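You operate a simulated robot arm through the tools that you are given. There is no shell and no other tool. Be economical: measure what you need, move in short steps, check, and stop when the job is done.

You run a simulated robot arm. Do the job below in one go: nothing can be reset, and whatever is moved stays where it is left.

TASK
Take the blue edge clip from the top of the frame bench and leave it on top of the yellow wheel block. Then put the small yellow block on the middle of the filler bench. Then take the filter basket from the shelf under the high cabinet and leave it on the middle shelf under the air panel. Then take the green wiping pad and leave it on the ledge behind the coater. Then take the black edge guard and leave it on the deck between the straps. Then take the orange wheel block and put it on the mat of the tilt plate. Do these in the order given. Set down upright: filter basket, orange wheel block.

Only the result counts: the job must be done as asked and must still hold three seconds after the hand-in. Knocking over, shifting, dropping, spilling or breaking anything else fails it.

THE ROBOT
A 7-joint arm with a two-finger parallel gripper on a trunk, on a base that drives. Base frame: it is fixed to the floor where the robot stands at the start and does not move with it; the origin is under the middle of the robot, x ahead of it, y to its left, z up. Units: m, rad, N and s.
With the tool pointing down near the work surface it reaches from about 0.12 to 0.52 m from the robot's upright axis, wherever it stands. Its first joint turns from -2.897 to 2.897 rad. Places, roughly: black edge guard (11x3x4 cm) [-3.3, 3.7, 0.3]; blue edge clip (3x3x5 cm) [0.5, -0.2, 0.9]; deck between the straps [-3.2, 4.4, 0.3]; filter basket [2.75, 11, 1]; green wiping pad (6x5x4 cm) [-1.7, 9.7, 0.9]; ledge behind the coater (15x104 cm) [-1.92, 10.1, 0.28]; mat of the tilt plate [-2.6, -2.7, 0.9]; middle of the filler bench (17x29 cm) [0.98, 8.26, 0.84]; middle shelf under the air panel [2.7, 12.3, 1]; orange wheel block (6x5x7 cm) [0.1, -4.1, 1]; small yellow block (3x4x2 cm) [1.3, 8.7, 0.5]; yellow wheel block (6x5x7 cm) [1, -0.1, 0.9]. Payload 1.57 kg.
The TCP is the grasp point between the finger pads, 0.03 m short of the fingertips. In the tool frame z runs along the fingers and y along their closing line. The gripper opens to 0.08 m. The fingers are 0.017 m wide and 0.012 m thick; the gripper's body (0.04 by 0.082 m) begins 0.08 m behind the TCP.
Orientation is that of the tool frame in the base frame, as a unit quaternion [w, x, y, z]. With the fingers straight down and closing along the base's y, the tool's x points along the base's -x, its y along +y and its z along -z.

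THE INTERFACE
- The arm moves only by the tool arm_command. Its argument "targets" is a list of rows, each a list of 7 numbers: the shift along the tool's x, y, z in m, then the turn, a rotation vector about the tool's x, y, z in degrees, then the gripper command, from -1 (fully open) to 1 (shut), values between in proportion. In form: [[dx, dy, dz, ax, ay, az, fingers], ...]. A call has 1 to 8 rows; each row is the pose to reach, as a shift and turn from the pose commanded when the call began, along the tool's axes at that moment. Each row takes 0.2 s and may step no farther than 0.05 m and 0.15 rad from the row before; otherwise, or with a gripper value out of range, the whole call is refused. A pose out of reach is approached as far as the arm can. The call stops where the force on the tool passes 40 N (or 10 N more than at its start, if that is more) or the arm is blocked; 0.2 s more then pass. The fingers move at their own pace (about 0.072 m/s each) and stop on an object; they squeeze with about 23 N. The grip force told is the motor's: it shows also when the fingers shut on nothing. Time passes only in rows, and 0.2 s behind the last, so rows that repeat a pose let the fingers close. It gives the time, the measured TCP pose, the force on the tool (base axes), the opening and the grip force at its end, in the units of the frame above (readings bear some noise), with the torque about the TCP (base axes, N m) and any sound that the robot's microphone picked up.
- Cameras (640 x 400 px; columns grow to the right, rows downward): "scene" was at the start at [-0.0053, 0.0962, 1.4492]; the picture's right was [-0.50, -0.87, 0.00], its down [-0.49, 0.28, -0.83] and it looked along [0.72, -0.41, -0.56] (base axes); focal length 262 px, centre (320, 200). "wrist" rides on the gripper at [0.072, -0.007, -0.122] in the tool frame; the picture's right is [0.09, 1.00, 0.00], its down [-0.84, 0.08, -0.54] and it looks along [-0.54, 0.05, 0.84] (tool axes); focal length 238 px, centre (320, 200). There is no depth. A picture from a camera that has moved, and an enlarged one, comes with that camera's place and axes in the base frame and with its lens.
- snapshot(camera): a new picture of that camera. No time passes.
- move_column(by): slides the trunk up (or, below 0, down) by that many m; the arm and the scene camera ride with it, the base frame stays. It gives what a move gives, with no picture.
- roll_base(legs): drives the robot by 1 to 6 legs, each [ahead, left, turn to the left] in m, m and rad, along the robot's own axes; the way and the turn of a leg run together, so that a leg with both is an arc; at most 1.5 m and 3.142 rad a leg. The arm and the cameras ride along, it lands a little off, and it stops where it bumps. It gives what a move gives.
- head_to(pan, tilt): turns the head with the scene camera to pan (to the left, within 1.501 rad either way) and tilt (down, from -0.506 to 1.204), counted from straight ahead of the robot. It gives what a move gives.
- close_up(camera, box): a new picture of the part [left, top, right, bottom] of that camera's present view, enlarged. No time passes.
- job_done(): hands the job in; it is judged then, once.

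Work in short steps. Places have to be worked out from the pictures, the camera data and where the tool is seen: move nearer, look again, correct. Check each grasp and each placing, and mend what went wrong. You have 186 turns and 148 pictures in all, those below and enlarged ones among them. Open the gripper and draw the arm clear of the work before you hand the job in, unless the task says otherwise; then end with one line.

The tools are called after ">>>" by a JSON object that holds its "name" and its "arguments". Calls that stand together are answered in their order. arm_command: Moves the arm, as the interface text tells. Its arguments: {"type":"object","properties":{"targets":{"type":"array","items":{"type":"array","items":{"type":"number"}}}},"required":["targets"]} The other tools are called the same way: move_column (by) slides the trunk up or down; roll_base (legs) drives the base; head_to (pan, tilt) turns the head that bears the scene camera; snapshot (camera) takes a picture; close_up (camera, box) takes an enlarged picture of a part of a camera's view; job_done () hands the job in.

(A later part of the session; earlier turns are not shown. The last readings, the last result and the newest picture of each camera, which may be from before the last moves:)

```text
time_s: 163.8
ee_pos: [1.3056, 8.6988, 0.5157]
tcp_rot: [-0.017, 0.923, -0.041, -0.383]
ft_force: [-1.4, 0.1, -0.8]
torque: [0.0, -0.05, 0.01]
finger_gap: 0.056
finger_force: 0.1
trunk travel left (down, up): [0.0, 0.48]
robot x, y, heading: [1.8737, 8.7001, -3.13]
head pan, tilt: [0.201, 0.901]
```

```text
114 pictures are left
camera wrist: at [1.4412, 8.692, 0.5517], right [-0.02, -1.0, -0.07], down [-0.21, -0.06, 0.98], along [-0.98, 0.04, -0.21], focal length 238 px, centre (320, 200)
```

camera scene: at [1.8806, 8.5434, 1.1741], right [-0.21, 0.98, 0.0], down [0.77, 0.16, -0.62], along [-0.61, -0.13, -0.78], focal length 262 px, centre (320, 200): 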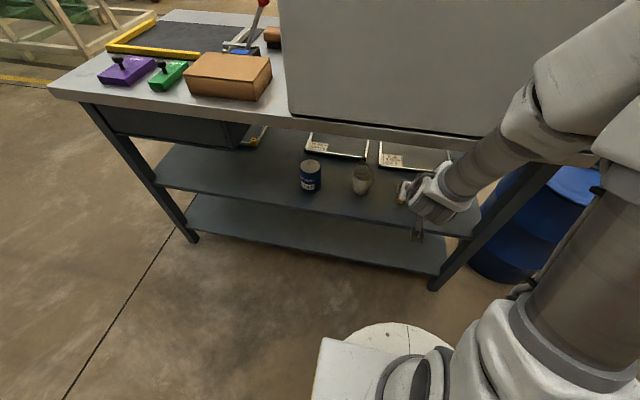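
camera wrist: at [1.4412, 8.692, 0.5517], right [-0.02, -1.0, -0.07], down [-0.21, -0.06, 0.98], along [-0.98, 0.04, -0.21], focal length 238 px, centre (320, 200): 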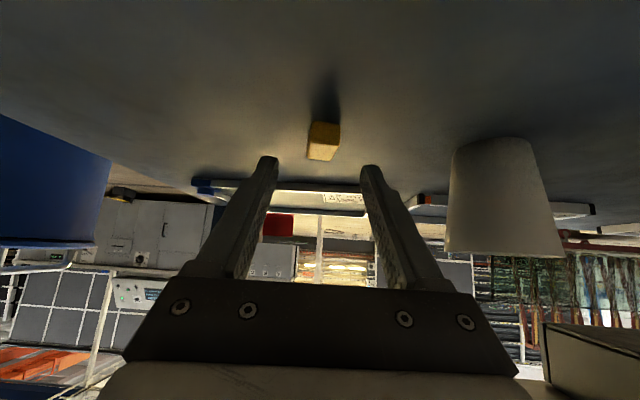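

The tips appear short of and above the block. Re-triangulating across views gives a block centre of about (1.268, 8.70, 0.467), so I'll advance another 0.033 along the tool and look.

>>> {"name": "arm_command", "arguments": {"targets": [[0.001, 0, 0.012, 0, 0, 0, -0.4], [0.002, 0, 0.024, 0, 0, 0, -0.4], [0.002, 0, 0.033, 0, 0, 0, -0.4]]}}

>>> {"name": "snapshot", "arguments": {"camera": "wrist"}}

```text
time_s: 164.6
ee_pos: [1.2845, 8.7009, 0.4934]
tcp_rot: [-0.017, 0.923, -0.04, -0.383]
ft_force: [-0.8, 0.4, -0.5]
torque: [0.03, 0.01, 0.0]
finger_gap: 0.0559
finger_force: 0.1
trunk travel left (down, up): [0.0, 0.48]
robot x, y, heading: [1.873, 8.7018, -3.139]
head pan, tilt: [0.201, 0.901]
```

```text
113 pictures are left
camera wrist: at [1.4196, 8.6934, 0.5266], right [-0.02, -1.0, -0.07], down [-0.21, -0.06, 0.98], along [-0.98, 0.04, -0.21], focal length 238 px, centre (320, 200)
```

wrist: 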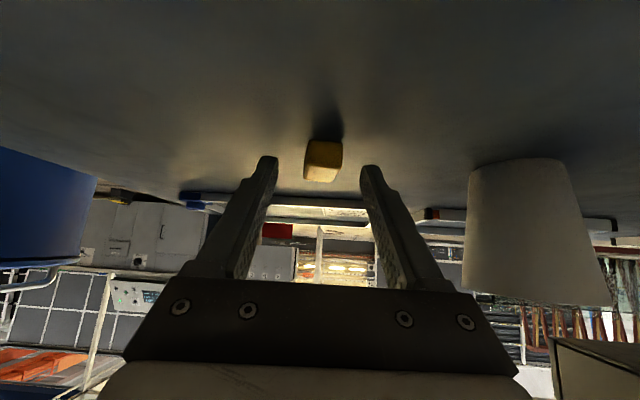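

The block centre sits right at the fingertip plane. I'll go 8 mm further and close.

>>> {"name": "arm_command", "arguments": {"targets": [[0.001, 0, 0.004, 0, 0, 0, -0.4], [0.002, 0, 0.009, 0, 0, 0, -0.4], [0.002, 0, 0.009, 0, 0, 0, 0.2], [0.002, 0, 0.009, 0, 0, 0, 1], [0.002, 0, 0.009, 0, 0, 0, 1], [0.002, 0, 0.009, 0, 0, 0, 1]]}}

>>> {"name": "snapshot", "arguments": {"camera": "wrist"}}

```text
time_s: 166.0
ee_pos: [1.2778, 8.7004, 0.4875]
tcp_rot: [-0.018, 0.921, -0.041, -0.386]
ft_force: [3.8, -2.3, 28.1]
torque: [-0.08, 0.38, -0.03]
finger_gap: 0.0207
finger_force: 23.3
trunk travel left (down, up): [0.0, 0.48]
robot x, y, heading: [1.8721, 8.6989, -3.133]
head pan, tilt: [0.201, 0.901]
```

```text
112 pictures are left
camera wrist: at [1.4138, 8.6935, 0.5209], right [-0.02, -1.0, -0.07], down [-0.21, -0.06, 0.98], along [-0.98, 0.04, -0.2], focal length 238 px, centre (320, 200)
```

wrist: 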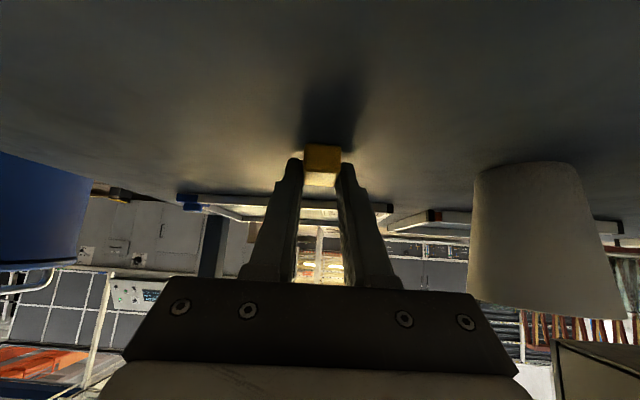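

Gripped (gap 0.021). I'll lift slightly and withdraw along the tool axis.

>>> {"name": "arm_command", "arguments": {"targets": [[-0.007, 0, -0.007, 0, 0, 0, 1], [-0.01, 0, -0.03, 0, 0, 0, 1], [-0.01, 0, -0.07, 0, 0, 0, 1], [-0.01, 0, -0.11, 0, 0, 0, 1], [-0.01, 0, -0.15, 0, 0, 0, 1], [-0.01, 0, -0.19, 0, 0, 0, 1]]}}

>>> {"name": "snapshot", "arguments": {"camera": "wrist"}}

```text
time_s: 167.4
ee_pos: [1.4058, 8.6897, 0.6256]
tcp_rot: [-0.017, 0.923, -0.041, -0.383]
ft_force: [-0.2, 0.2, 0.2]
torque: [0.02, 0.06, -0.01]
finger_gap: 0.0206
finger_force: 22.6
trunk travel left (down, up): [0.0, 0.48]
robot x, y, heading: [1.877, 8.6988, -3.133]
head pan, tilt: [0.201, 0.901]
```

```text
111 pictures are left
camera wrist: at [1.5417, 8.6824, 0.6605], right [-0.02, -1.0, -0.07], down [-0.21, -0.06, 0.98], along [-0.98, 0.04, -0.21], focal length 238 px, centre (320, 200)
```

wrist: 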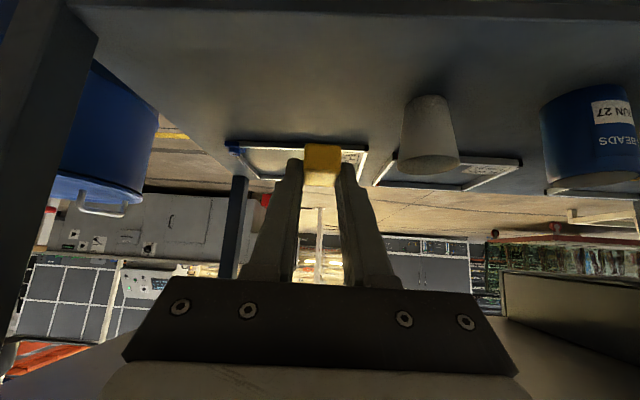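

The block is securely held. I'll back the base 8 cm and untilt the tool in the aisle, clear of the bench edge.

>>> {"name": "roll_base", "arguments": {"legs": [[-0.08, 0, 0]]}}

>>> {"name": "arm_command", "arguments": {"targets": [[0.005, 0, -0.005, 0, 7.5, 0, 1], [0.01, 0, -0.01, 0, 15, 0, 1], [0.015, 0, -0.015, 0, 22.5, 0, 1], [0.02, 0, -0.02, 0, 30, 0, 1], [0.025, 0, -0.025, 0, 37.5, 0, 1], [0.03, 0, -0.03, 0, 45, 0, 1]]}}

```text
time_s: 168.6
ee_pos: [1.4858, 8.6888, 0.6262]
tcp_rot: [-0.017, 0.923, -0.042, -0.383]
ft_force: [-0.8, 1.1, -0.1]
torque: [0.02, 0.0, 0.01]
finger_gap: 0.0206
finger_force: 22.9
trunk travel left (down, up): [0.0, 0.48]
robot x, y, heading: [1.9546, 8.6969, -3.135]
head pan, tilt: [0.201, 0.901]
```

```text
time_s: 170.0
ee_pos: [1.5276, 8.6866, 0.6263]
tcp_rot: [0.0, 0.999, -0.044, -0.001]
ft_force: [0.0, -1.3, 0.5]
torque: [0.01, -0.01, -0.02]
finger_gap: 0.0205
finger_force: 22.8
trunk travel left (down, up): [0.0, 0.48]
robot x, y, heading: [1.9542, 8.6954, -3.14]
head pan, tilt: [0.201, 0.901]
```

Vertical again with the block held. I'll raise trunk and hand, pull in, and drive back around to the bench front.

>>> {"name": "move_column", "arguments": {"by": 0.25}}

>>> {"name": "arm_command", "arguments": {"targets": [[0.02, 0, -0.045, 0, 0, 0, 1], [0.04, 0, -0.09, 0, 0, 0, 1], [0.06, 0, -0.135, 0, 0, 0, 1], [0.08, 0, -0.18, 0, 0, 0, 1], [0.09, 0, -0.22, 0, 0, 0, 1]]}}

>>> {"name": "roll_base", "arguments": {"legs": [[0, 0, 1.565], [1.5, 0, 0], [0.22, 0, 0], [0, -1.5, 0], [0, -0.27, 0], [0, 0, 1.571]]}}

```text
time_s: 172.6
ee_pos: [1.5272, 8.6865, 0.8757]
tcp_rot: [0.0, 0.999, -0.045, -0.002]
ft_force: [-0.1, -0.4, -0.1]
torque: [-0.01, 0.0, 0.02]
finger_gap: 0.0206
finger_force: 23.4
trunk travel left (down, up): [-0.25, 0.23]
robot x, y, heading: [1.9551, 8.699, -3.139]
head pan, tilt: [0.201, 0.901]
```

```text
time_s: 173.8
ee_pos: [1.6183, 8.6796, 1.0905]
tcp_rot: [0.008, 0.999, -0.045, 0.008]
ft_force: [0.1, 0.2, 0.1]
torque: [-0.01, -0.05, -0.02]
finger_gap: 0.0204
finger_force: 23.4
trunk travel left (down, up): [-0.25, 0.23]
robot x, y, heading: [1.9567, 8.6985, -3.134]
head pan, tilt: [0.201, 0.901]
```

```text
time_s: 208.9
ee_pos: [0.5269, 6.9567, 1.0929]
tcp_rot: [-0.005, 0.034, 0.999, 0.004]
ft_force: [-0.3, -0.7, -0.6]
torque: [0.0, 0.03, -0.01]
finger_gap: 0.0203
finger_force: 23.1
trunk travel left (down, up): [-0.25, 0.23]
robot x, y, heading: [0.1895, 6.9296, 0.025]
head pan, tilt: [0.201, 0.901]
```

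At the front side now. I'll strafe to y≈8.3 and look at the bench middle.

>>> {"name": "roll_base", "arguments": {"legs": [[0, 0, -0.025], [0, 1.32, 0], [0.2, 0, 0]]}}

>>> {"name": "head_to", "arguments": {"pan": 0.0, "tilt": 0.75}}

>>> {"name": "snapshot", "arguments": {"camera": "scene"}}

>>> {"name": "snapshot", "arguments": {"camera": "wrist"}}

```text
time_s: 220.9
ee_pos: [0.7311, 8.2583, 1.0918]
tcp_rot: [-0.005, 0.051, 0.999, 0.005]
ft_force: [0.0, -0.3, 0.1]
torque: [0.0, -0.02, -0.01]
finger_gap: 0.0204
finger_force: 23.3
trunk travel left (down, up): [-0.25, 0.23]
robot x, y, heading: [0.3918, 8.2417, 0.002]
head pan, tilt: [0.201, 0.901]
```

```text
time_s: 221.6
ee_pos: [0.731, 8.2588, 1.0899]
tcp_rot: [-0.009, 0.051, 0.999, 0.009]
ft_force: [0.4, 0.2, 0.2]
torque: [0.0, -0.03, -0.01]
finger_gap: 0.0205
finger_force: 22.6
trunk travel left (down, up): [-0.25, 0.23]
robot x, y, heading: [0.3932, 8.2436, -0.007]
head pan, tilt: [0.0, 0.75]
```

```text
110 pictures are left
camera scene: at [0.3926, 8.3963, 1.4329], right [0.16, -0.99, 0.0], down [-0.7, -0.12, -0.71], along [0.7, 0.12, -0.71], focal length 262 px, centre (320, 200)
```

scene: 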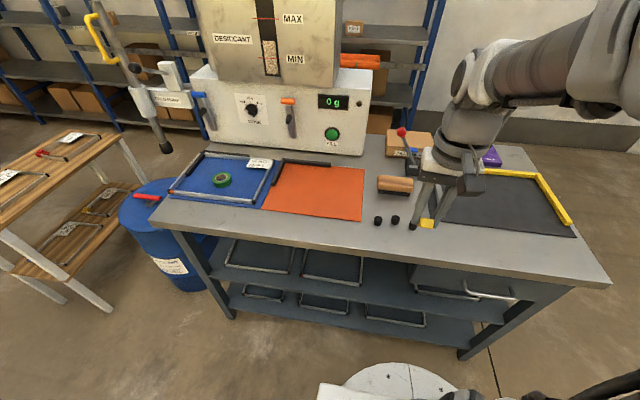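

```text
109 pictures are left
camera wrist: at [0.6599, 8.2558, 1.2128], right [0.01, 1.0, 0.02], down [0.85, -0.02, 0.53], along [0.53, 0.01, -0.85], focal length 238 px, centre (320, 200)
```

wrist: 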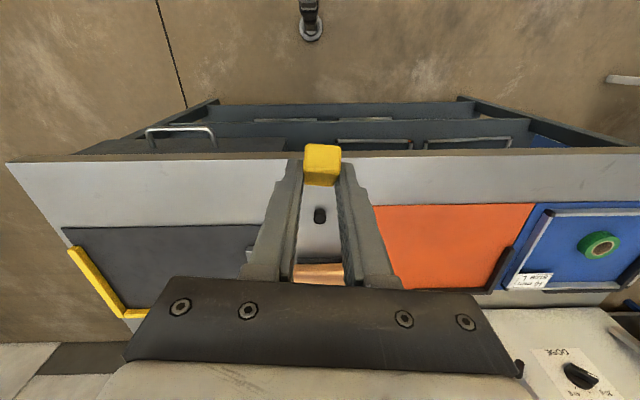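

The lane between the dark mat and the orange mat is free, except for three black buttons at x≈0.93 and a roller at x≈1.08. I'll place the block at about (0.99, 8.26), between them, using the same 45° tilt so it lands flat.

>>> {"name": "arm_command", "arguments": {"targets": [[-0.04, 0.004, 0, 0, 0, 0, 1], [-0.08, 0.008, 0, 0, 0, 0, 1], [-0.12, 0.012, 0, 0, -7.5, 0, 1], [-0.15, 0.016, 0.01, 0, -15, 0, 1], [-0.17, 0.018, 0.02, 0, -22.5, 0, 1], [-0.19, 0.02, 0.03, 0, -30, 0, 1], [-0.21, 0.022, 0.04, 0, -37.5, 0, 1], [-0.23, 0.024, 0.05, 0, -45, 0, 1]]}}

>>> {"name": "snapshot", "arguments": {"camera": "wrist"}}

>>> {"name": "snapshot", "arguments": {"camera": "scene"}}

```text
time_s: 223.4
ee_pos: [0.9611, 8.2628, 1.0403]
tcp_rot: [0.378, 0.048, 0.924, -0.016]
ft_force: [-0.4, -0.4, 0.5]
torque: [-0.02, 0.04, 0.01]
finger_gap: 0.0206
finger_force: 22.9
trunk travel left (down, up): [-0.25, 0.23]
robot x, y, heading: [0.395, 8.2404, -0.008]
head pan, tilt: [0.0, 0.75]
```

```text
108 pictures are left
camera wrist: at [0.8234, 8.267, 1.0769], right [0.03, 1.0, -0.05], down [0.22, 0.05, 0.97], along [0.97, -0.04, -0.22], focal length 238 px, centre (320, 200)
```

wrist: 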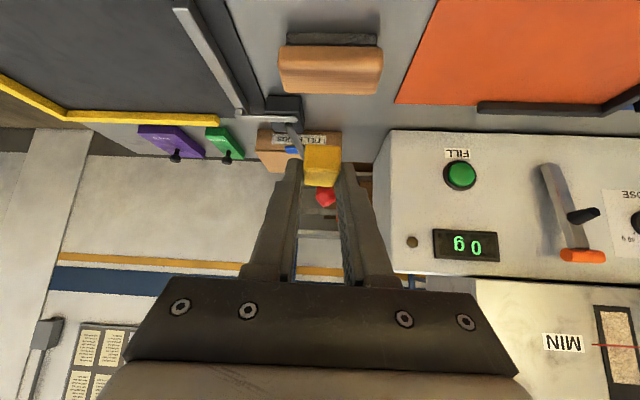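

```text
107 pictures are left
camera scene: at [0.3951, 8.3835, 1.4359], right [-0.01, -1.0, 0.0], down [-0.68, 0.0, -0.73], along [0.73, 0.0, -0.68], focal length 262 px, centre (320, 200)
```

scene: 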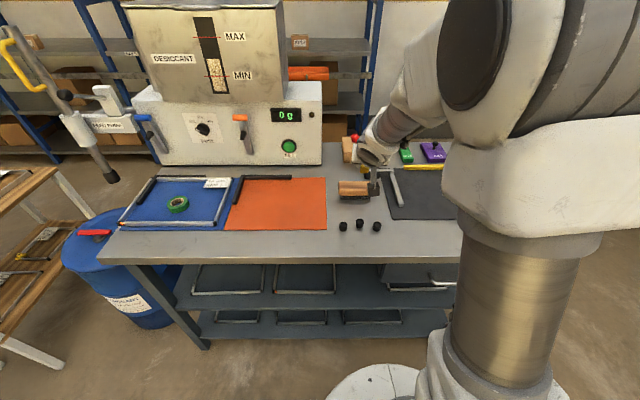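

I'll lower nearly straight down to TCP z≈0.885 at x≈0.975.

>>> {"name": "arm_command", "arguments": {"targets": [[0.025, -0.001, 0.03, 0, 0, 0, 1], [0.05, -0.002, 0.06, 0, 0, 0, 1], [0.075, -0.002, 0.09, 0, 0, 0, 1], [0.098, -0.003, 0.12, 0, 0, 0, 1]]}}

>>> {"name": "snapshot", "arguments": {"camera": "wrist"}}

>>> {"name": "close_up", "arguments": {"camera": "scene", "box": [310, 155, 438, 235]}}

```text
time_s: 224.4
ee_pos: [0.9759, 8.2563, 0.8861]
tcp_rot: [0.378, 0.05, 0.924, -0.015]
ft_force: [0.3, -0.4, -0.1]
torque: [-0.01, -0.02, 0.05]
finger_gap: 0.0206
finger_force: 23.1
trunk travel left (down, up): [-0.25, 0.23]
robot x, y, heading: [0.3916, 8.246, -0.006]
head pan, tilt: [0.0, 0.75]
```

```text
106 pictures are left
camera wrist: at [0.8373, 8.2621, 0.9229], right [0.04, 1.0, -0.05], down [0.22, 0.05, 0.97], along [0.97, -0.05, -0.22], focal length 238 px, centre (320, 200)
```

wrist: 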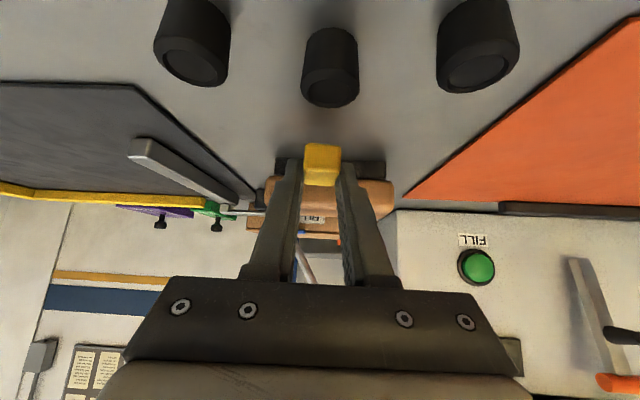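

```text
5.00 times, centred on (374, 195) of scene
camera zoom: at [0.3952, 8.3825, 1.4361], right [-0.01, -1.0, 0.0], down [-0.68, 0.0, -0.73], along [0.73, 0.0, -0.68], focal length 1308 px, centre (50, 225)
```

zoom: 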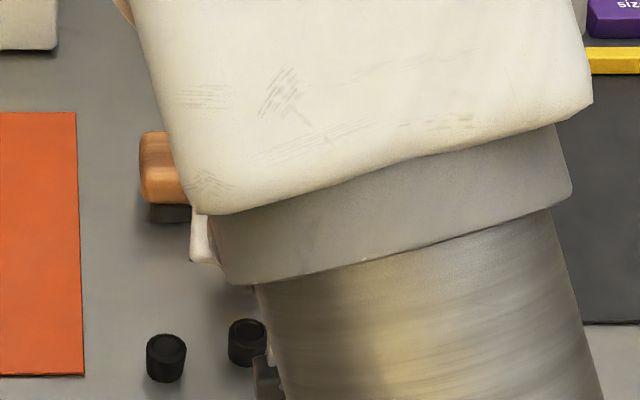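

Clear of the buttons and roller. Lowering gradually until contact.

>>> {"name": "arm_command", "arguments": {"targets": [[0.004, 0, 0.004, 0, 0, 0, 1], [0.008, 0, 0.008, 0, 0, 0, 1], [0.011, 0, 0.011, 0, 0, 0, 1], [0.011, 0, 0.011, 0, 0, 0, 1]]}}

```text
time_s: 225.4
ee_pos: [0.9755, 8.2561, 0.8698]
tcp_rot: [0.378, 0.049, 0.925, -0.015]
ft_force: [0.1, 0.5, -0.3]
torque: [-0.02, 0.02, 0.03]
finger_gap: 0.0203
finger_force: 22.8
trunk travel left (down, up): [-0.25, 0.23]
robot x, y, heading: [0.3941, 8.2404, -0.005]
head pan, tilt: [0.0, 0.75]
```

No contact yet, so I'll lower in 2 mm steps.

>>> {"name": "arm_command", "arguments": {"targets": [[0.0015, 0, 0.0015, 0, 0, 0, 1], [0.003, 0, 0.003, 0, 0, 0, 1], [0.004, 0, 0.004, 0, 0, 0, 1], [0.004, 0, 0.004, 0, 0, 0, 1]]}}

>>> {"name": "close_up", "arguments": {"camera": "wrist", "box": [240, 100, 400, 200]}}

```text
time_s: 226.4
ee_pos: [0.9761, 8.2583, 0.8667]
tcp_rot: [0.38, 0.05, 0.923, -0.014]
ft_force: [-5.2, 1.4, 20.5]
torque: [-0.21, -0.25, -0.05]
finger_gap: 0.0205
finger_force: 22.9
trunk travel left (down, up): [-0.25, 0.23]
robot x, y, heading: [0.393, 8.2437, -0.006]
head pan, tilt: [0.0, 0.75]
```

```text
4.00 times, centred on (320, 150) of wrist
camera zoom: at [0.8373, 8.2627, 0.903], right [0.04, 1.0, -0.05], down [0.22, 0.04, 0.97], along [0.98, -0.05, -0.22], focal length 953 px, centre (320, 400)
```

zoom: 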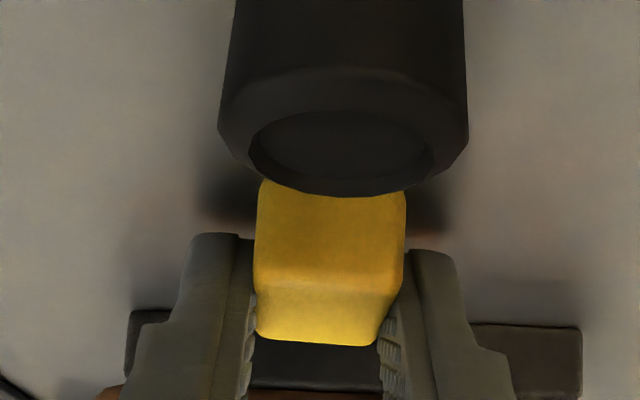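

Contact with 20 N. I'll release gently and rise straight up.

>>> {"name": "arm_command", "arguments": {"targets": [[-0.001, 0, -0.001, 0, 0, 0, 0.4], [-0.001, 0, -0.001, 0, 0, 0, 0.0], [-0.001, 0, -0.001, 0, 0, 0, -0.1], [-0.02, 0, -0.02, 0, 0, 0, -0.1], [-0.05, 0, -0.05, 0, 0, 0, -0.1], [-0.08, 0, -0.08, 0, 0, 0, -0.1], [-0.11, 0, -0.11, 0, 0, 0, -0.1], [-0.14, 0, -0.14, 0, 0, 0, -0.1]]}}

>>> {"name": "snapshot", "arguments": {"camera": "wrist"}}

```text
time_s: 228.2
ee_pos: [0.9779, 8.2539, 1.064]
tcp_rot: [0.377, 0.05, 0.925, -0.016]
ft_force: [0.2, -0.6, -0.5]
torque: [0.0, 0.01, 0.01]
finger_gap: 0.0439
finger_force: 0.1
trunk travel left (down, up): [-0.25, 0.23]
robot x, y, heading: [0.3913, 8.247, -0.004]
head pan, tilt: [0.0, 0.75]
```

```text
103 pictures are left
camera wrist: at [0.8397, 8.26, 1.1003], right [0.04, 1.0, -0.06], down [0.23, 0.05, 0.97], along [0.97, -0.05, -0.22], focal length 238 px, centre (320, 200)
```

wrist: 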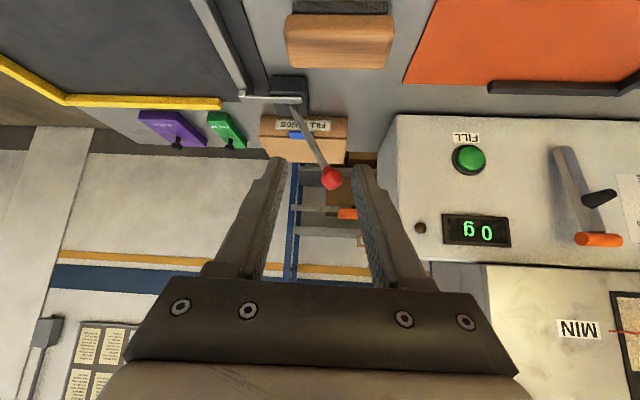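

Now I'll untilt and pull back over the bench front, then check the block.

>>> {"name": "arm_command", "arguments": {"targets": [[0.01, 0, -0.02, 0, 7.5, 0, -0.1], [0.03, 0, -0.04, 0, 15, 0, -0.1], [0.05, 0, -0.06, 0, 22.5, 0, -0.3], [0.07, 0, -0.08, 0, 30, 0, -0.5], [0.09, 0, -0.1, 0, 37.5, 0, -0.7], [0.11, 0, -0.12, 0, 45, 0, -1], [0.135, 0, -0.14, 0, 45, -5, -1]]}}

>>> {"name": "snapshot", "arguments": {"camera": "wrist"}}

>>> {"name": "close_up", "arguments": {"camera": "scene", "box": [310, 155, 438, 235]}}

```text
time_s: 229.8
ee_pos: [0.7833, 8.2749, 1.0691]
tcp_rot: [-0.007, 0.011, 1.0, -0.011]
ft_force: [0.4, -0.7, -0.2]
torque: [-0.01, 0.03, 0.02]
finger_gap: 0.0799
finger_force: 0.0
trunk travel left (down, up): [-0.25, 0.23]
robot x, y, heading: [0.3954, 8.2426, -0.004]
head pan, tilt: [0.0, 0.75]
```

```text
102 pictures are left
camera wrist: at [0.7114, 8.2718, 1.191], right [-0.07, 1.0, -0.02], down [0.85, 0.07, 0.53], along [0.53, 0.02, -0.85], focal length 238 px, centre (320, 200)
```

wrist: 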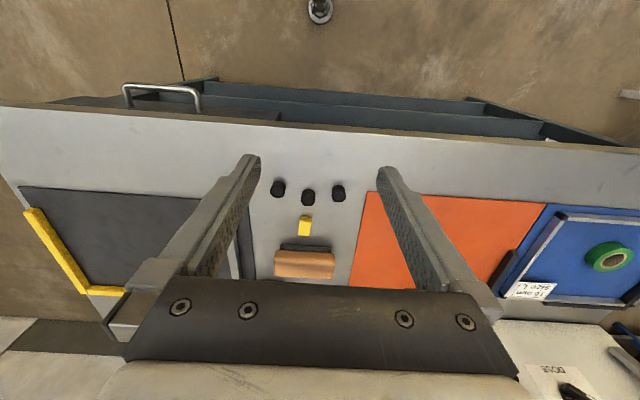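

```text
5.00 times, centred on (374, 195) of scene
camera zoom: at [0.3956, 8.3825, 1.436], right [-0.01, -1.0, 0.0], down [-0.68, 0.0, -0.73], along [0.73, 0.0, -0.68], focal length 1308 px, centre (50, 225)
```

zoom: 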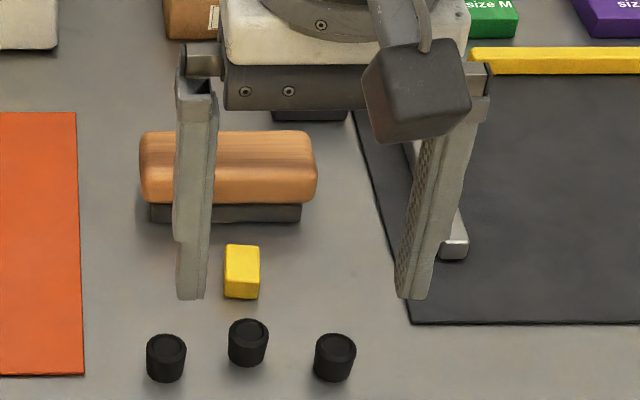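

The small yellow block rests on the middle of the filler bench. Next is the filter basket near (2.75, 11, 1), so I'll back off and strafe along the lane to y≈10.5.

>>> {"name": "roll_base", "arguments": {"legs": [[-0.3, 0, 0], [0, 1.3, 0], [0, 1.3, 0]]}}

>>> {"name": "head_to", "arguments": {"pan": 0.3, "tilt": 0.3}}

>>> {"name": "snapshot", "arguments": {"camera": "scene"}}

```text
time_s: 251.4
ee_pos: [0.4768, 10.879, 1.0682]
tcp_rot: [-0.006, 0.008, 1.0, -0.012]
ft_force: [-0.4, 0.0, -1.1]
torque: [0.04, 0.05, -0.01]
finger_gap: 0.0803
finger_force: 0.1
trunk travel left (down, up): [-0.25, 0.23]
robot x, y, heading: [0.0865, 10.8439, 0.002]
head pan, tilt: [0.0, 0.75]
```

```text
time_s: 252.3
ee_pos: [0.4762, 10.8802, 1.0688]
tcp_rot: [-0.006, 0.008, 1.0, -0.011]
ft_force: [-0.3, 0.9, -0.2]
torque: [0.03, 0.0, -0.01]
finger_gap: 0.0797
finger_force: 0.0
trunk travel left (down, up): [-0.25, 0.23]
robot x, y, heading: [0.0875, 10.8448, 0.011]
head pan, tilt: [0.3, 0.3]
```

```text
100 pictures are left
camera scene: at [0.0937, 11.0108, 1.4763], right [0.3, -0.95, 0.0], down [-0.28, -0.09, -0.95], along [0.91, 0.28, -0.3], focal length 262 px, centre (320, 200)
```

scene: 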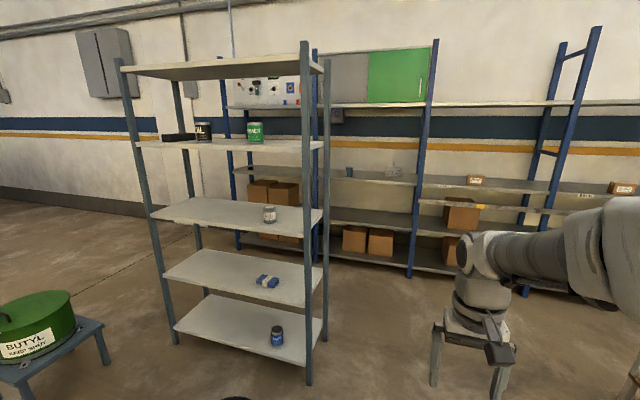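

The basket shelf is visible below the green cabinet. I'll drive forward along y≈10.85 between the shelf unit and the wood rack to x≈1.6.

>>> {"name": "roll_base", "arguments": {"legs": [[0.8, 0, 0], [0.7, 0, -0.01]]}}

>>> {"name": "head_to", "arguments": {"pan": 0.15, "tilt": 0.4}}

>>> {"name": "snapshot", "arguments": {"camera": "scene"}}

```text
time_s: 262.5
ee_pos: [1.968, 10.8751, 1.0686]
tcp_rot: [-0.006, 0.013, 1.0, -0.011]
ft_force: [-0.1, 1.2, -0.2]
torque: [-0.01, 0.04, 0.0]
finger_gap: 0.0801
finger_force: 0.2
trunk travel left (down, up): [-0.25, 0.23]
robot x, y, heading: [1.5798, 10.8455, -0.007]
head pan, tilt: [0.3, 0.3]
```

```text
time_s: 263.2
ee_pos: [1.9686, 10.8758, 1.0678]
tcp_rot: [-0.006, 0.012, 1.0, -0.011]
ft_force: [0.1, -0.2, -0.9]
torque: [-0.02, 0.02, -0.03]
finger_gap: 0.08
finger_force: 0.0
trunk travel left (down, up): [-0.25, 0.23]
robot x, y, heading: [1.5758, 10.8439, -0.007]
head pan, tilt: [0.15, 0.4]
```

```text
99 pictures are left
camera scene: at [1.59, 10.9972, 1.4671], right [0.14, -0.99, 0.0], down [-0.38, -0.05, -0.92], along [0.91, 0.13, -0.39], focal length 262 px, centre (320, 200)
```

scene: 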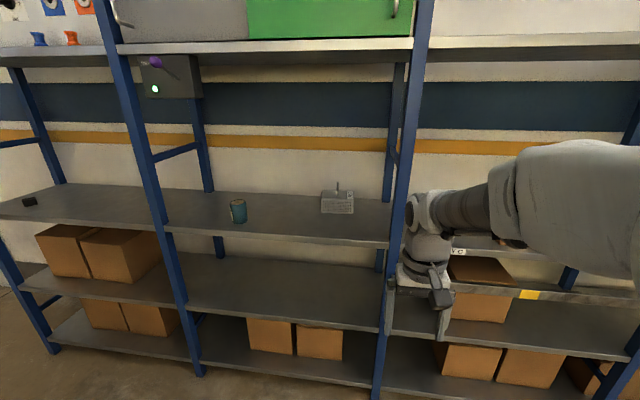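

The basket sits at about (2.71, 11.07) on a shelf at z≈0.95, with 0.6 m of headroom. Zooming on it and on the target shelf bay.

>>> {"name": "close_up", "arguments": {"camera": "scene", "box": [290, 165, 386, 225]}}

>>> {"name": "head_to", "arguments": {"pan": 0.8, "tilt": 0.3}}

>>> {"name": "snapshot", "arguments": {"camera": "scene"}}

```text
6.67 times, centred on (338, 195) of scene
camera zoom: at [1.59, 10.9972, 1.4671], right [0.14, -0.99, 0.0], down [-0.38, -0.05, -0.92], along [0.91, 0.13, -0.39], focal length 1744 px, centre (200, 233)
```

zoom: 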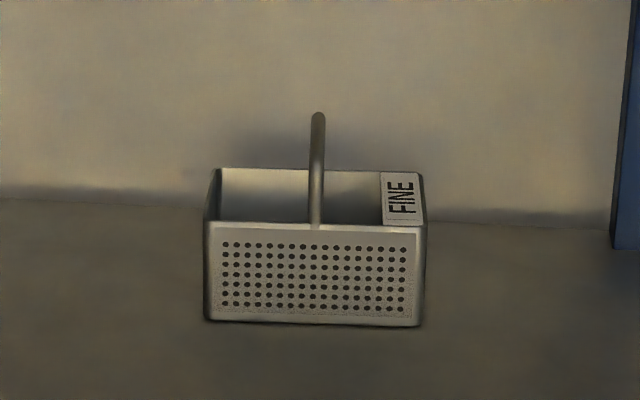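

```text
time_s: 264.2
ee_pos: [1.9689, 10.8757, 1.0688]
tcp_rot: [-0.007, 0.013, 1.0, -0.011]
ft_force: [-0.3, -0.8, -0.6]
torque: [0.02, -0.02, 0.03]
finger_gap: 0.0801
finger_force: 0.1
trunk travel left (down, up): [-0.25, 0.23]
robot x, y, heading: [1.5785, 10.842, -0.01]
head pan, tilt: [0.799, 0.3]
```

```text
97 pictures are left
camera scene: at [1.5641, 11.0504, 1.4764], right [0.71, -0.7, 0.0], down [-0.21, -0.21, -0.96], along [0.67, 0.68, -0.3], focal length 262 px, centre (320, 200)
```

scene: 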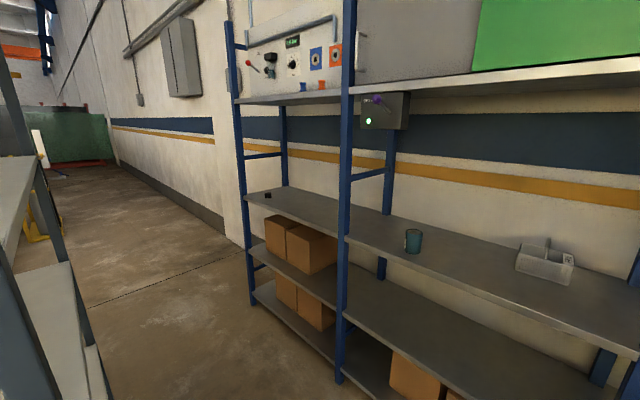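

The basket has an arch handle (in the x–z plane) with its apex at about (2.708, 11.07, 1.078), and its base measures roughly 15×10 cm. I'll drive diagonally to stand in front of it.

>>> {"name": "arm_command", "arguments": {"targets": [[0, 0, -0.045, 0, 0, 0, -1], [0, 0, -0.09, 0, 0, 0, -1], [0, 0, -0.13, 0, 0, 0, -1]]}}

>>> {"name": "roll_base", "arguments": {"legs": [[0.42, 0.21, 0.01]]}}

>>> {"name": "head_to", "arguments": {"pan": 0.0, "tilt": 0.6}}

>>> {"name": "snapshot", "arguments": {"camera": "scene"}}

>>> {"name": "snapshot", "arguments": {"camera": "wrist"}}

```text
time_s: 265.0
ee_pos: [1.9701, 10.8792, 1.1989]
tcp_rot: [-0.006, 0.013, 1.0, -0.011]
ft_force: [0.2, 0.0, -0.2]
torque: [-0.01, 0.0, 0.01]
finger_gap: 0.0798
finger_force: 0.0
trunk travel left (down, up): [-0.25, 0.23]
robot x, y, heading: [1.5782, 10.8424, -0.011]
head pan, tilt: [0.799, 0.3]
```

```text
time_s: 268.3
ee_pos: [2.3895, 11.0906, 1.1999]
tcp_rot: [-0.005, 0.009, 1.0, -0.012]
ft_force: [-0.7, 0.1, -0.1]
torque: [0.01, -0.01, 0.0]
finger_gap: 0.08
finger_force: 0.1
trunk travel left (down, up): [-0.25, 0.23]
robot x, y, heading: [1.9998, 11.0522, -0.001]
head pan, tilt: [0.799, 0.3]
```

```text
time_s: 269.4
ee_pos: [2.3904, 11.0912, 1.1994]
tcp_rot: [-0.006, 0.01, 1.0, -0.012]
ft_force: [0.2, -0.7, -0.6]
torque: [0.0, -0.01, 0.03]
finger_gap: 0.08
finger_force: 0.0
trunk travel left (down, up): [-0.25, 0.23]
robot x, y, heading: [2.001, 11.0527, -0.003]
head pan, tilt: [0.0, 0.6]
```

```text
96 pictures are left
camera scene: at [2.0055, 11.1932, 1.4489], right [0.0, -1.0, 0.0], down [-0.56, 0.0, -0.83], along [0.83, 0.0, -0.56], focal length 262 px, centre (320, 200)
```

scene: 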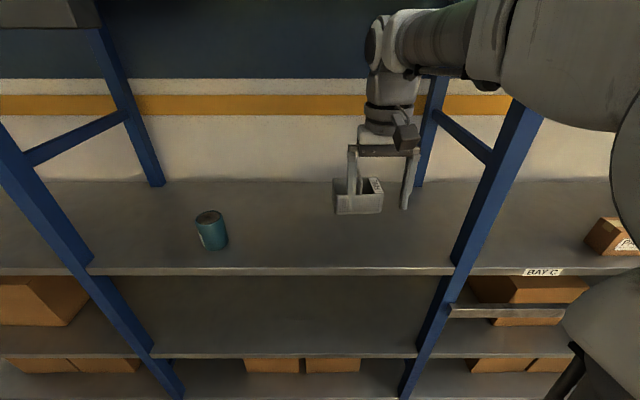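

```text
95 pictures are left
camera wrist: at [2.3184, 11.0876, 1.3214], right [-0.07, 1.0, -0.02], down [0.84, 0.07, 0.53], along [0.53, 0.02, -0.85], focal length 238 px, centre (320, 200)
```

wrist: 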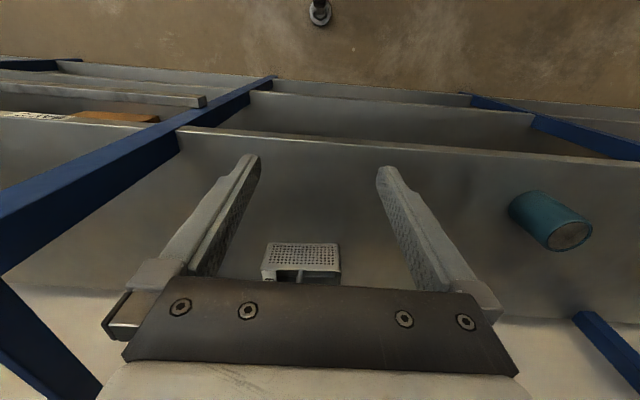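

Moving the base 8 cm closer, then swinging the tool to a 40° tilt above and in front of the handle.

>>> {"name": "roll_base", "arguments": {"legs": [[0.08, 0, 0]]}}

>>> {"name": "arm_command", "arguments": {"targets": [[-0.03, -0.003, 0, 0, -5, 0, -1], [-0.06, -0.005, 0, 0, -10, 0, -1], [-0.09, -0.008, 0, 0, -15, 0, -1], [-0.12, -0.01, 0, 0, -20, 0, -1], [-0.145, -0.013, 0.0, 0, -25, 0, -1], [-0.17, -0.015, 0.0, 0, -30, 0, -1], [-0.19, -0.018, 0.01, 0, -35, 0, -1], [-0.205, -0.02, 0.02, 0, -40, 0, -1]]}}

>>> {"name": "snapshot", "arguments": {"camera": "wrist"}}

>>> {"name": "close_up", "arguments": {"camera": "scene", "box": [290, 130, 450, 230]}}

```text
time_s: 270.6
ee_pos: [2.4702, 11.0919, 1.1999]
tcp_rot: [-0.007, 0.009, 1.0, -0.011]
ft_force: [-0.4, 0.0, -0.6]
torque: [0.01, -0.05, 0.03]
finger_gap: 0.0798
finger_force: 0.1
trunk travel left (down, up): [-0.25, 0.23]
robot x, y, heading: [2.0777, 11.0497, -0.005]
head pan, tilt: [0.0, 0.6]
```

```text
time_s: 272.4
ee_pos: [2.6759, 11.0675, 1.178]
tcp_rot: [0.337, 0.004, 0.941, -0.013]
ft_force: [-0.7, 0.2, 0.8]
torque: [-0.03, -0.01, 0.01]
finger_gap: 0.0799
finger_force: 0.1
trunk travel left (down, up): [-0.25, 0.23]
robot x, y, heading: [2.0794, 11.0571, -0.002]
head pan, tilt: [0.0, 0.6]
```

```text
94 pictures are left
camera wrist: at [2.5406, 11.0633, 1.2252], right [-0.05, 1.0, -0.08], down [0.3, 0.09, 0.95], along [0.95, 0.03, -0.31], focal length 238 px, centre (320, 200)
```

wrist: 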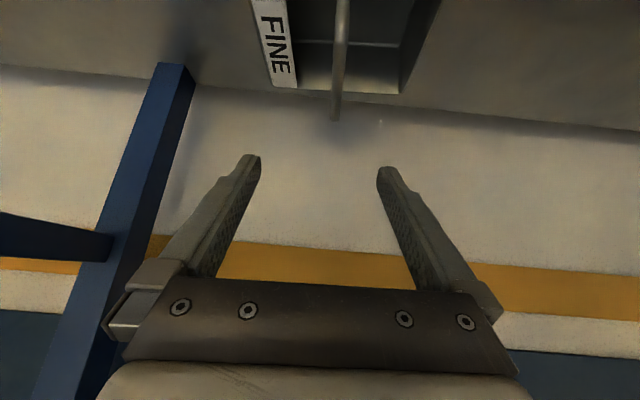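

```text
4.00 times, centred on (370, 180) of scene
camera zoom: at [2.0856, 11.1931, 1.4489], right [0.0, -1.0, 0.0], down [-0.56, 0.0, -0.83], along [0.83, 0.0, -0.56], focal length 1046 px, centre (120, 280)
```

zoom: 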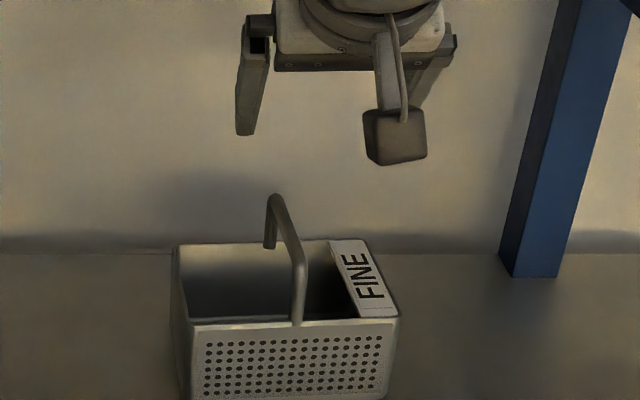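

The handle's top bar runs along x from about 2.67 to 2.75 at y≈11.076, z≈1.073. I'll descend to its midpoint with open fingers.

>>> {"name": "arm_command", "arguments": {"targets": [[0.014, 0.005, 0.033, 0, 0, 0, -1], [0.028, 0.01, 0.066, 0, 0, 0, -1], [0.037, 0.011, 0.09, 0, 0, 0, -1], [0.042, 0.011, 0.101, 0, 0, 0, -1]]}}

>>> {"name": "snapshot", "arguments": {"camera": "wrist"}}

>>> {"name": "close_up", "arguments": {"camera": "scene", "box": [290, 130, 450, 230]}}

```text
time_s: 273.4
ee_pos: [2.7057, 11.0756, 1.0717]
tcp_rot: [0.338, 0.005, 0.941, -0.013]
ft_force: [-0.7, 0.8, -0.4]
torque: [0.01, 0.01, 0.02]
finger_gap: 0.0798
finger_force: 0.0
trunk travel left (down, up): [-0.25, 0.23]
robot x, y, heading: [2.0799, 11.0505, 0.001]
head pan, tilt: [0.0, 0.6]
```

```text
92 pictures are left
camera wrist: at [2.5716, 11.0707, 1.1205], right [-0.05, 1.0, -0.08], down [0.3, 0.09, 0.95], along [0.95, 0.03, -0.31], focal length 238 px, centre (320, 200)
```

wrist: 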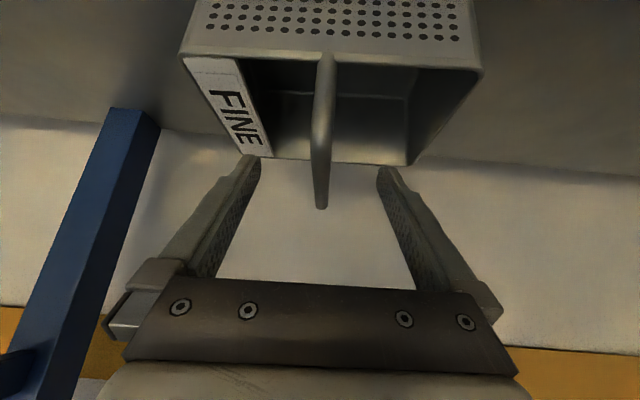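

```text
4.00 times, centred on (370, 180) of scene
camera zoom: at [2.0856, 11.1931, 1.4489], right [0.0, -1.0, 0.0], down [-0.56, 0.0, -0.83], along [0.83, 0.0, -0.56], focal length 1046 px, centre (120, 280)
```

zoom: 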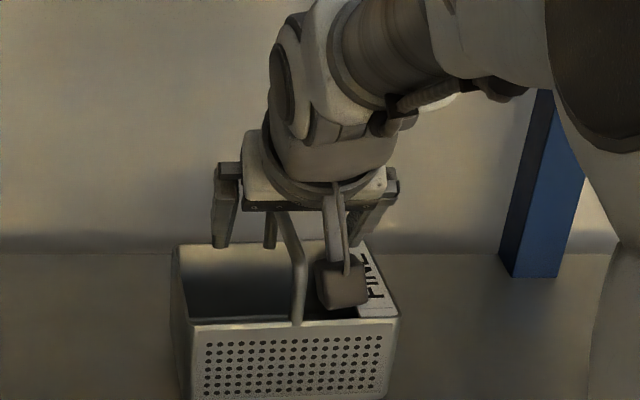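

The handle is centred between the fingers. Closing.

>>> {"name": "arm_command", "arguments": {"targets": [[0, 0, 0, 0, 0, 0, 0.3], [0, 0, 0, 0, 0, 0, 1], [0, 0, 0, 0, 0, 0, 1], [0, 0, 0, 0, 0, 0, 1], [0, 0, 0, 0, 0, 0, 1], [0, 0, 0, 0, 0, 0, 1]]}}

```text
time_s: 274.8
ee_pos: [2.7057, 11.0753, 1.072]
tcp_rot: [0.336, 0.004, 0.942, -0.012]
ft_force: [-0.3, 0.4, -0.4]
torque: [-0.01, 0.03, -0.09]
finger_gap: 0.0094
finger_force: 23.4
trunk travel left (down, up): [-0.25, 0.23]
robot x, y, heading: [2.0815, 11.0487, -0.0]
head pan, tilt: [0.0, 0.6]
```

The handle is gripped (gap 9 mm). Lifting the basket 10 cm straight up.

>>> {"name": "arm_command", "arguments": {"targets": [[-0.013, 0, -0.015, 0, 0, 0, 1], [-0.032, 0, -0.039, 0, 0, 0, 1], [-0.051, 0, -0.062, 0, 0, 0, 1], [-0.063, 0, -0.077, 0, 0, 0, 1], [-0.063, 0, -0.077, 0, 0, 0, 1]]}}

>>> {"name": "snapshot", "arguments": {"camera": "scene"}}

```text
time_s: 276.0
ee_pos: [2.7064, 11.078, 1.1713]
tcp_rot: [0.336, 0.005, 0.942, -0.014]
ft_force: [0.4, 0.2, -3.1]
torque: [0.0, 0.03, 0.0]
finger_gap: 0.0094
finger_force: 23.2
trunk travel left (down, up): [-0.25, 0.23]
robot x, y, heading: [2.0807, 11.0523, 0.0]
head pan, tilt: [0.0, 0.6]
```

```text
90 pictures are left
camera scene: at [2.0858, 11.1931, 1.4489], right [0.0, -1.0, 0.0], down [-0.57, 0.0, -0.82], along [0.82, 0.0, -0.57], focal length 262 px, centre (320, 200)
```

scene: 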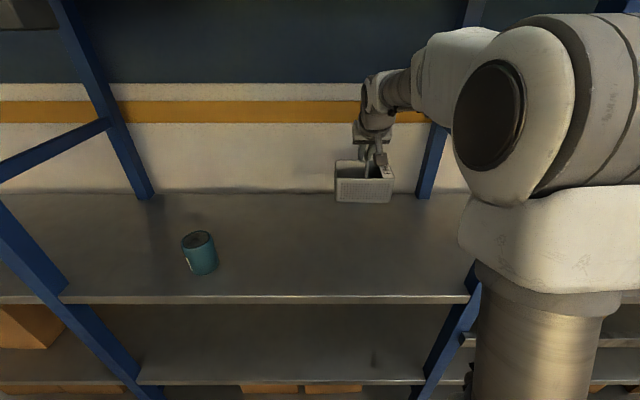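

Basket held level (3 N weight). Now drawing it out of the shelf horizontally.

>>> {"name": "arm_command", "arguments": {"targets": [[0.031, 0, -0.025, 0, 0, 0, 1], [0.062, 0, -0.051, 0, 0, 0, 1], [0.093, 0, -0.076, 0, 0, 0, 1], [0.124, 0, -0.102, 0, 0, 0, 1], [0.155, 0, -0.127, 0, 0, 0, 1], [0.185, 0, -0.152, 0, 0, 0, 1], [0.216, 0, -0.178, 0, 0, 0, 1], [0.247, 0, -0.203, 0, 0, 0, 1]]}}

>>> {"name": "snapshot", "arguments": {"camera": "scene"}}

```text
time_s: 277.8
ee_pos: [2.3867, 11.0834, 1.1719]
tcp_rot: [0.337, 0.004, 0.941, -0.012]
ft_force: [0.3, -1.2, -3.2]
torque: [-0.02, 0.02, 0.0]
finger_gap: 0.0096
finger_force: 23.0
trunk travel left (down, up): [-0.25, 0.23]
robot x, y, heading: [2.0841, 11.0535, -0.004]
head pan, tilt: [0.0, 0.6]
```

```text
89 pictures are left
camera scene: at [2.0859, 11.1931, 1.4489], right [0.0, -1.0, 0.0], down [-0.57, 0.0, -0.82], along [0.82, 0.0, -0.57], focal length 262 px, centre (320, 200)
```

scene: 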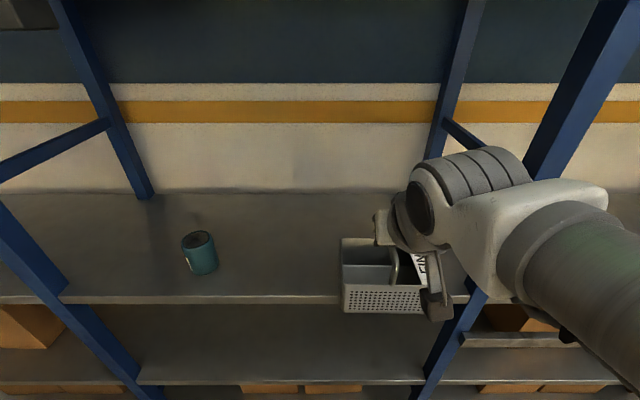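

Reachable, so I'll continue another 6 cm to clear the posts.

>>> {"name": "arm_command", "arguments": {"targets": [[0.023, 0, -0.019, 0, 0, 0, 1], [0.046, 0, -0.038, 0, 0, 0, 1], [0.05, 0, -0.041, 0, 0, 0, 1]]}}

>>> {"name": "head_to", "arguments": {"pan": 1.4, "tilt": 0.6}}

>>> {"name": "snapshot", "arguments": {"camera": "scene"}}

```text
time_s: 278.6
ee_pos: [2.3216, 11.0839, 1.1724]
tcp_rot: [0.336, 0.005, 0.942, -0.014]
ft_force: [0.1, -0.7, -3.0]
torque: [-0.01, -0.01, 0.01]
finger_gap: 0.0095
finger_force: 23.2
trunk travel left (down, up): [-0.25, 0.23]
robot x, y, heading: [2.0795, 11.0542, -0.002]
head pan, tilt: [0.0, 0.6]
```

```text
time_s: 280.2
ee_pos: [2.321, 11.0845, 1.1726]
tcp_rot: [0.337, 0.005, 0.941, -0.013]
ft_force: [-0.5, -0.3, -2.5]
torque: [0.02, 0.02, -0.02]
finger_gap: 0.0094
finger_force: 23.3
trunk travel left (down, up): [-0.25, 0.23]
robot x, y, heading: [2.0788, 11.054, -0.0]
head pan, tilt: [1.4, 0.6]
```

```text
88 pictures are left
camera scene: at [2.0125, 11.2802, 1.4489], right [0.99, -0.17, 0.0], down [-0.1, -0.56, -0.83], along [0.14, 0.81, -0.56], focal length 262 px, centre (320, 200)
```

scene: 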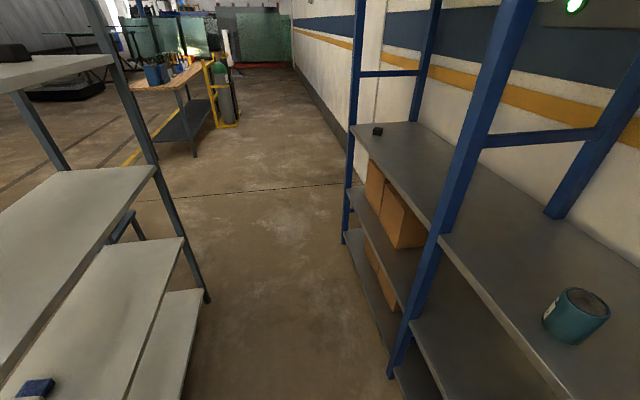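

The aisle is wide enough (x≈1.5 to 2.44) and the target bay spans y≈11.79–12.74. I'll back 5 cm and strafe left 1.2 m.

>>> {"name": "roll_base", "arguments": {"legs": [[-0.05, 0, 0], [0, 1.2, 0]]}}

>>> {"name": "head_to", "arguments": {"pan": 0.1, "tilt": 0.6}}

>>> {"name": "snapshot", "arguments": {"camera": "scene"}}

```text
time_s: 290.0
ee_pos: [2.2756, 12.2881, 1.1722]
tcp_rot: [0.336, 0.007, 0.942, -0.014]
ft_force: [-0.1, 0.2, -3.2]
torque: [0.02, 0.03, 0.01]
finger_gap: 0.0099
finger_force: 22.7
trunk travel left (down, up): [-0.25, 0.23]
robot x, y, heading: [2.0381, 12.2573, -0.008]
head pan, tilt: [1.4, 0.6]
```

```text
time_s: 291.5
ee_pos: [2.2759, 12.2876, 1.1712]
tcp_rot: [0.337, 0.008, 0.941, -0.015]
ft_force: [-0.2, -0.6, -3.3]
torque: [0.02, -0.01, 0.01]
finger_gap: 0.0095
finger_force: 22.7
trunk travel left (down, up): [-0.25, 0.23]
robot x, y, heading: [2.0314, 12.2575, -0.002]
head pan, tilt: [0.099, 0.6]
```

```text
87 pictures are left
camera scene: at [2.0411, 12.4062, 1.4489], right [0.09, -1.0, 0.0], down [-0.56, -0.05, -0.83], along [0.82, 0.08, -0.56], focal length 262 px, centre (320, 200)
```

scene: 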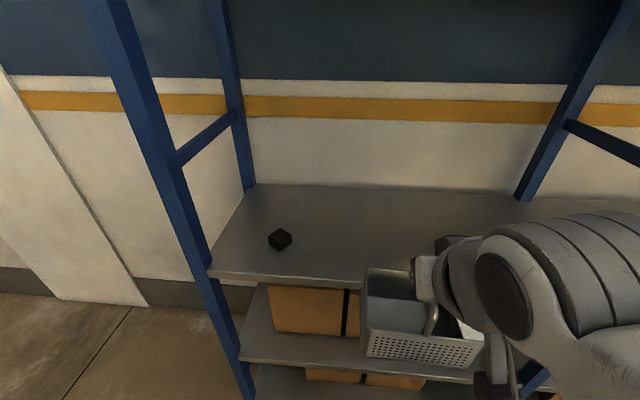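

The shelf here is empty apart from a dark cube near y≈12.6. I'll drive 5 cm forward and extend the basket in.

>>> {"name": "roll_base", "arguments": {"legs": [[0.05, 0, 0]]}}

>>> {"name": "arm_command", "arguments": {"targets": [[-0.031, 0, 0.025, 0, 0, 0, 1], [-0.062, 0, 0.051, 0, 0, 0, 1], [-0.093, 0, 0.076, 0, 0, 0, 1], [-0.124, 0, 0.102, 0, 0, 0, 1], [-0.155, 0, 0.127, 0, 0, 0, 1], [-0.185, 0, 0.152, 0, 0, 0, 1], [-0.216, 0, 0.178, 0, 0, 0, 1], [-0.247, 0, 0.203, 0, 0, 0, 1]]}}

>>> {"name": "snapshot", "arguments": {"camera": "scene"}}

```text
time_s: 292.5
ee_pos: [2.3256, 12.2869, 1.1714]
tcp_rot: [0.336, 0.008, 0.942, -0.015]
ft_force: [0.1, 0.1, -2.5]
torque: [0.0, 0.01, -0.01]
finger_gap: 0.0099
finger_force: 22.8
trunk travel left (down, up): [-0.25, 0.23]
robot x, y, heading: [2.0814, 12.2569, -0.006]
head pan, tilt: [0.099, 0.6]
```

```text
time_s: 294.3
ee_pos: [2.6476, 12.2802, 1.1697]
tcp_rot: [0.336, 0.006, 0.942, -0.014]
ft_force: [-0.1, 0.0, -3.0]
torque: [-0.01, 0.03, -0.01]
finger_gap: 0.0093
finger_force: 23.3
trunk travel left (down, up): [-0.25, 0.23]
robot x, y, heading: [2.0833, 12.2587, -0.006]
head pan, tilt: [0.099, 0.6]
```

```text
86 pictures are left
camera scene: at [2.0908, 12.4058, 1.4488], right [0.09, -1.0, 0.0], down [-0.56, -0.05, -0.82], along [0.82, 0.08, -0.57], focal length 262 px, centre (320, 200)
```

scene: 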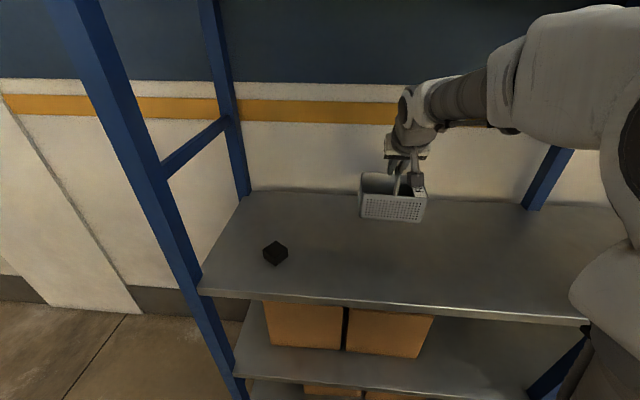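

I'll extend 4 cm more and lower to just above the shelf.

>>> {"name": "arm_command", "arguments": {"targets": [[-0.031, 0, 0.025, 0, 0, 0, 1], [-0.012, 0, 0.048, 0, 0, 0, 1], [0.007, 0, 0.071, 0, 0, 0, 1], [0.022, 0, 0.09, 0, 0, 0, 1], [0.026, 0, 0.094, 0, 0, 0, 1], [0.026, 0, 0.094, 0, 0, 0, 1]]}}

```text
time_s: 295.7
ee_pos: [2.6856, 12.2749, 1.0811]
tcp_rot: [0.336, 0.008, 0.942, -0.014]
ft_force: [0.0, -0.6, -2.6]
torque: [0.0, -0.02, 0.02]
finger_gap: 0.0097
finger_force: 22.9
trunk travel left (down, up): [-0.25, 0.23]
robot x, y, heading: [2.0855, 12.2599, -0.007]
head pan, tilt: [0.099, 0.6]
```

Still hanging (−2.6 N). I'll lower in small steps until the weight comes off.

>>> {"name": "arm_command", "arguments": {"targets": [[0.0025, 0, 0.003, 0, 0, 0, 1], [0.004, 0, 0.005, 0, 0, 0, 1], [0.005, 0, 0.006, 0, 0, 0, 1], [0.005, 0, 0.006, 0, 0, 0, 1]]}}

```text
time_s: 296.7
ee_pos: [2.6846, 12.2767, 1.0741]
tcp_rot: [0.336, 0.008, 0.942, -0.015]
ft_force: [-0.4, -0.7, -3.0]
torque: [-0.01, 0.05, -0.01]
finger_gap: 0.0093
finger_force: 23.1
trunk travel left (down, up): [-0.25, 0.23]
robot x, y, heading: [2.0841, 12.2573, -0.013]
head pan, tilt: [0.099, 0.6]
```

>>> {"name": "arm_command", "arguments": {"targets": [[0.001, 0, 0.001, 0, 0, 0, 1], [0.002, 0, 0.0025, 0, 0, 0, 1], [0.002, 0, 0.0025, 0, 0, 0, 1]]}}

>>> {"name": "close_up", "arguments": {"camera": "scene", "box": [330, 140, 458, 220]}}

```text
time_s: 297.5
ee_pos: [2.6846, 12.277, 1.0717]
tcp_rot: [0.337, 0.008, 0.941, -0.014]
ft_force: [0.5, 0.5, 3.3]
torque: [0.02, 0.25, -0.07]
finger_gap: 0.0096
finger_force: 22.9
trunk travel left (down, up): [-0.25, 0.23]
robot x, y, heading: [2.0821, 12.2605, -0.011]
head pan, tilt: [0.099, 0.6]
```

```text
5.00 times, centred on (394, 180) of scene
camera zoom: at [2.0905, 12.4058, 1.449], right [0.09, -1.0, 0.0], down [-0.56, -0.05, -0.83], along [0.82, 0.08, -0.56], focal length 1308 px, centre (-50, 300)
```

zoom: 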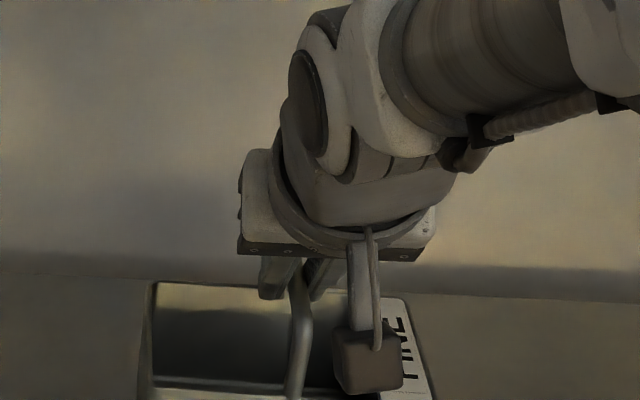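

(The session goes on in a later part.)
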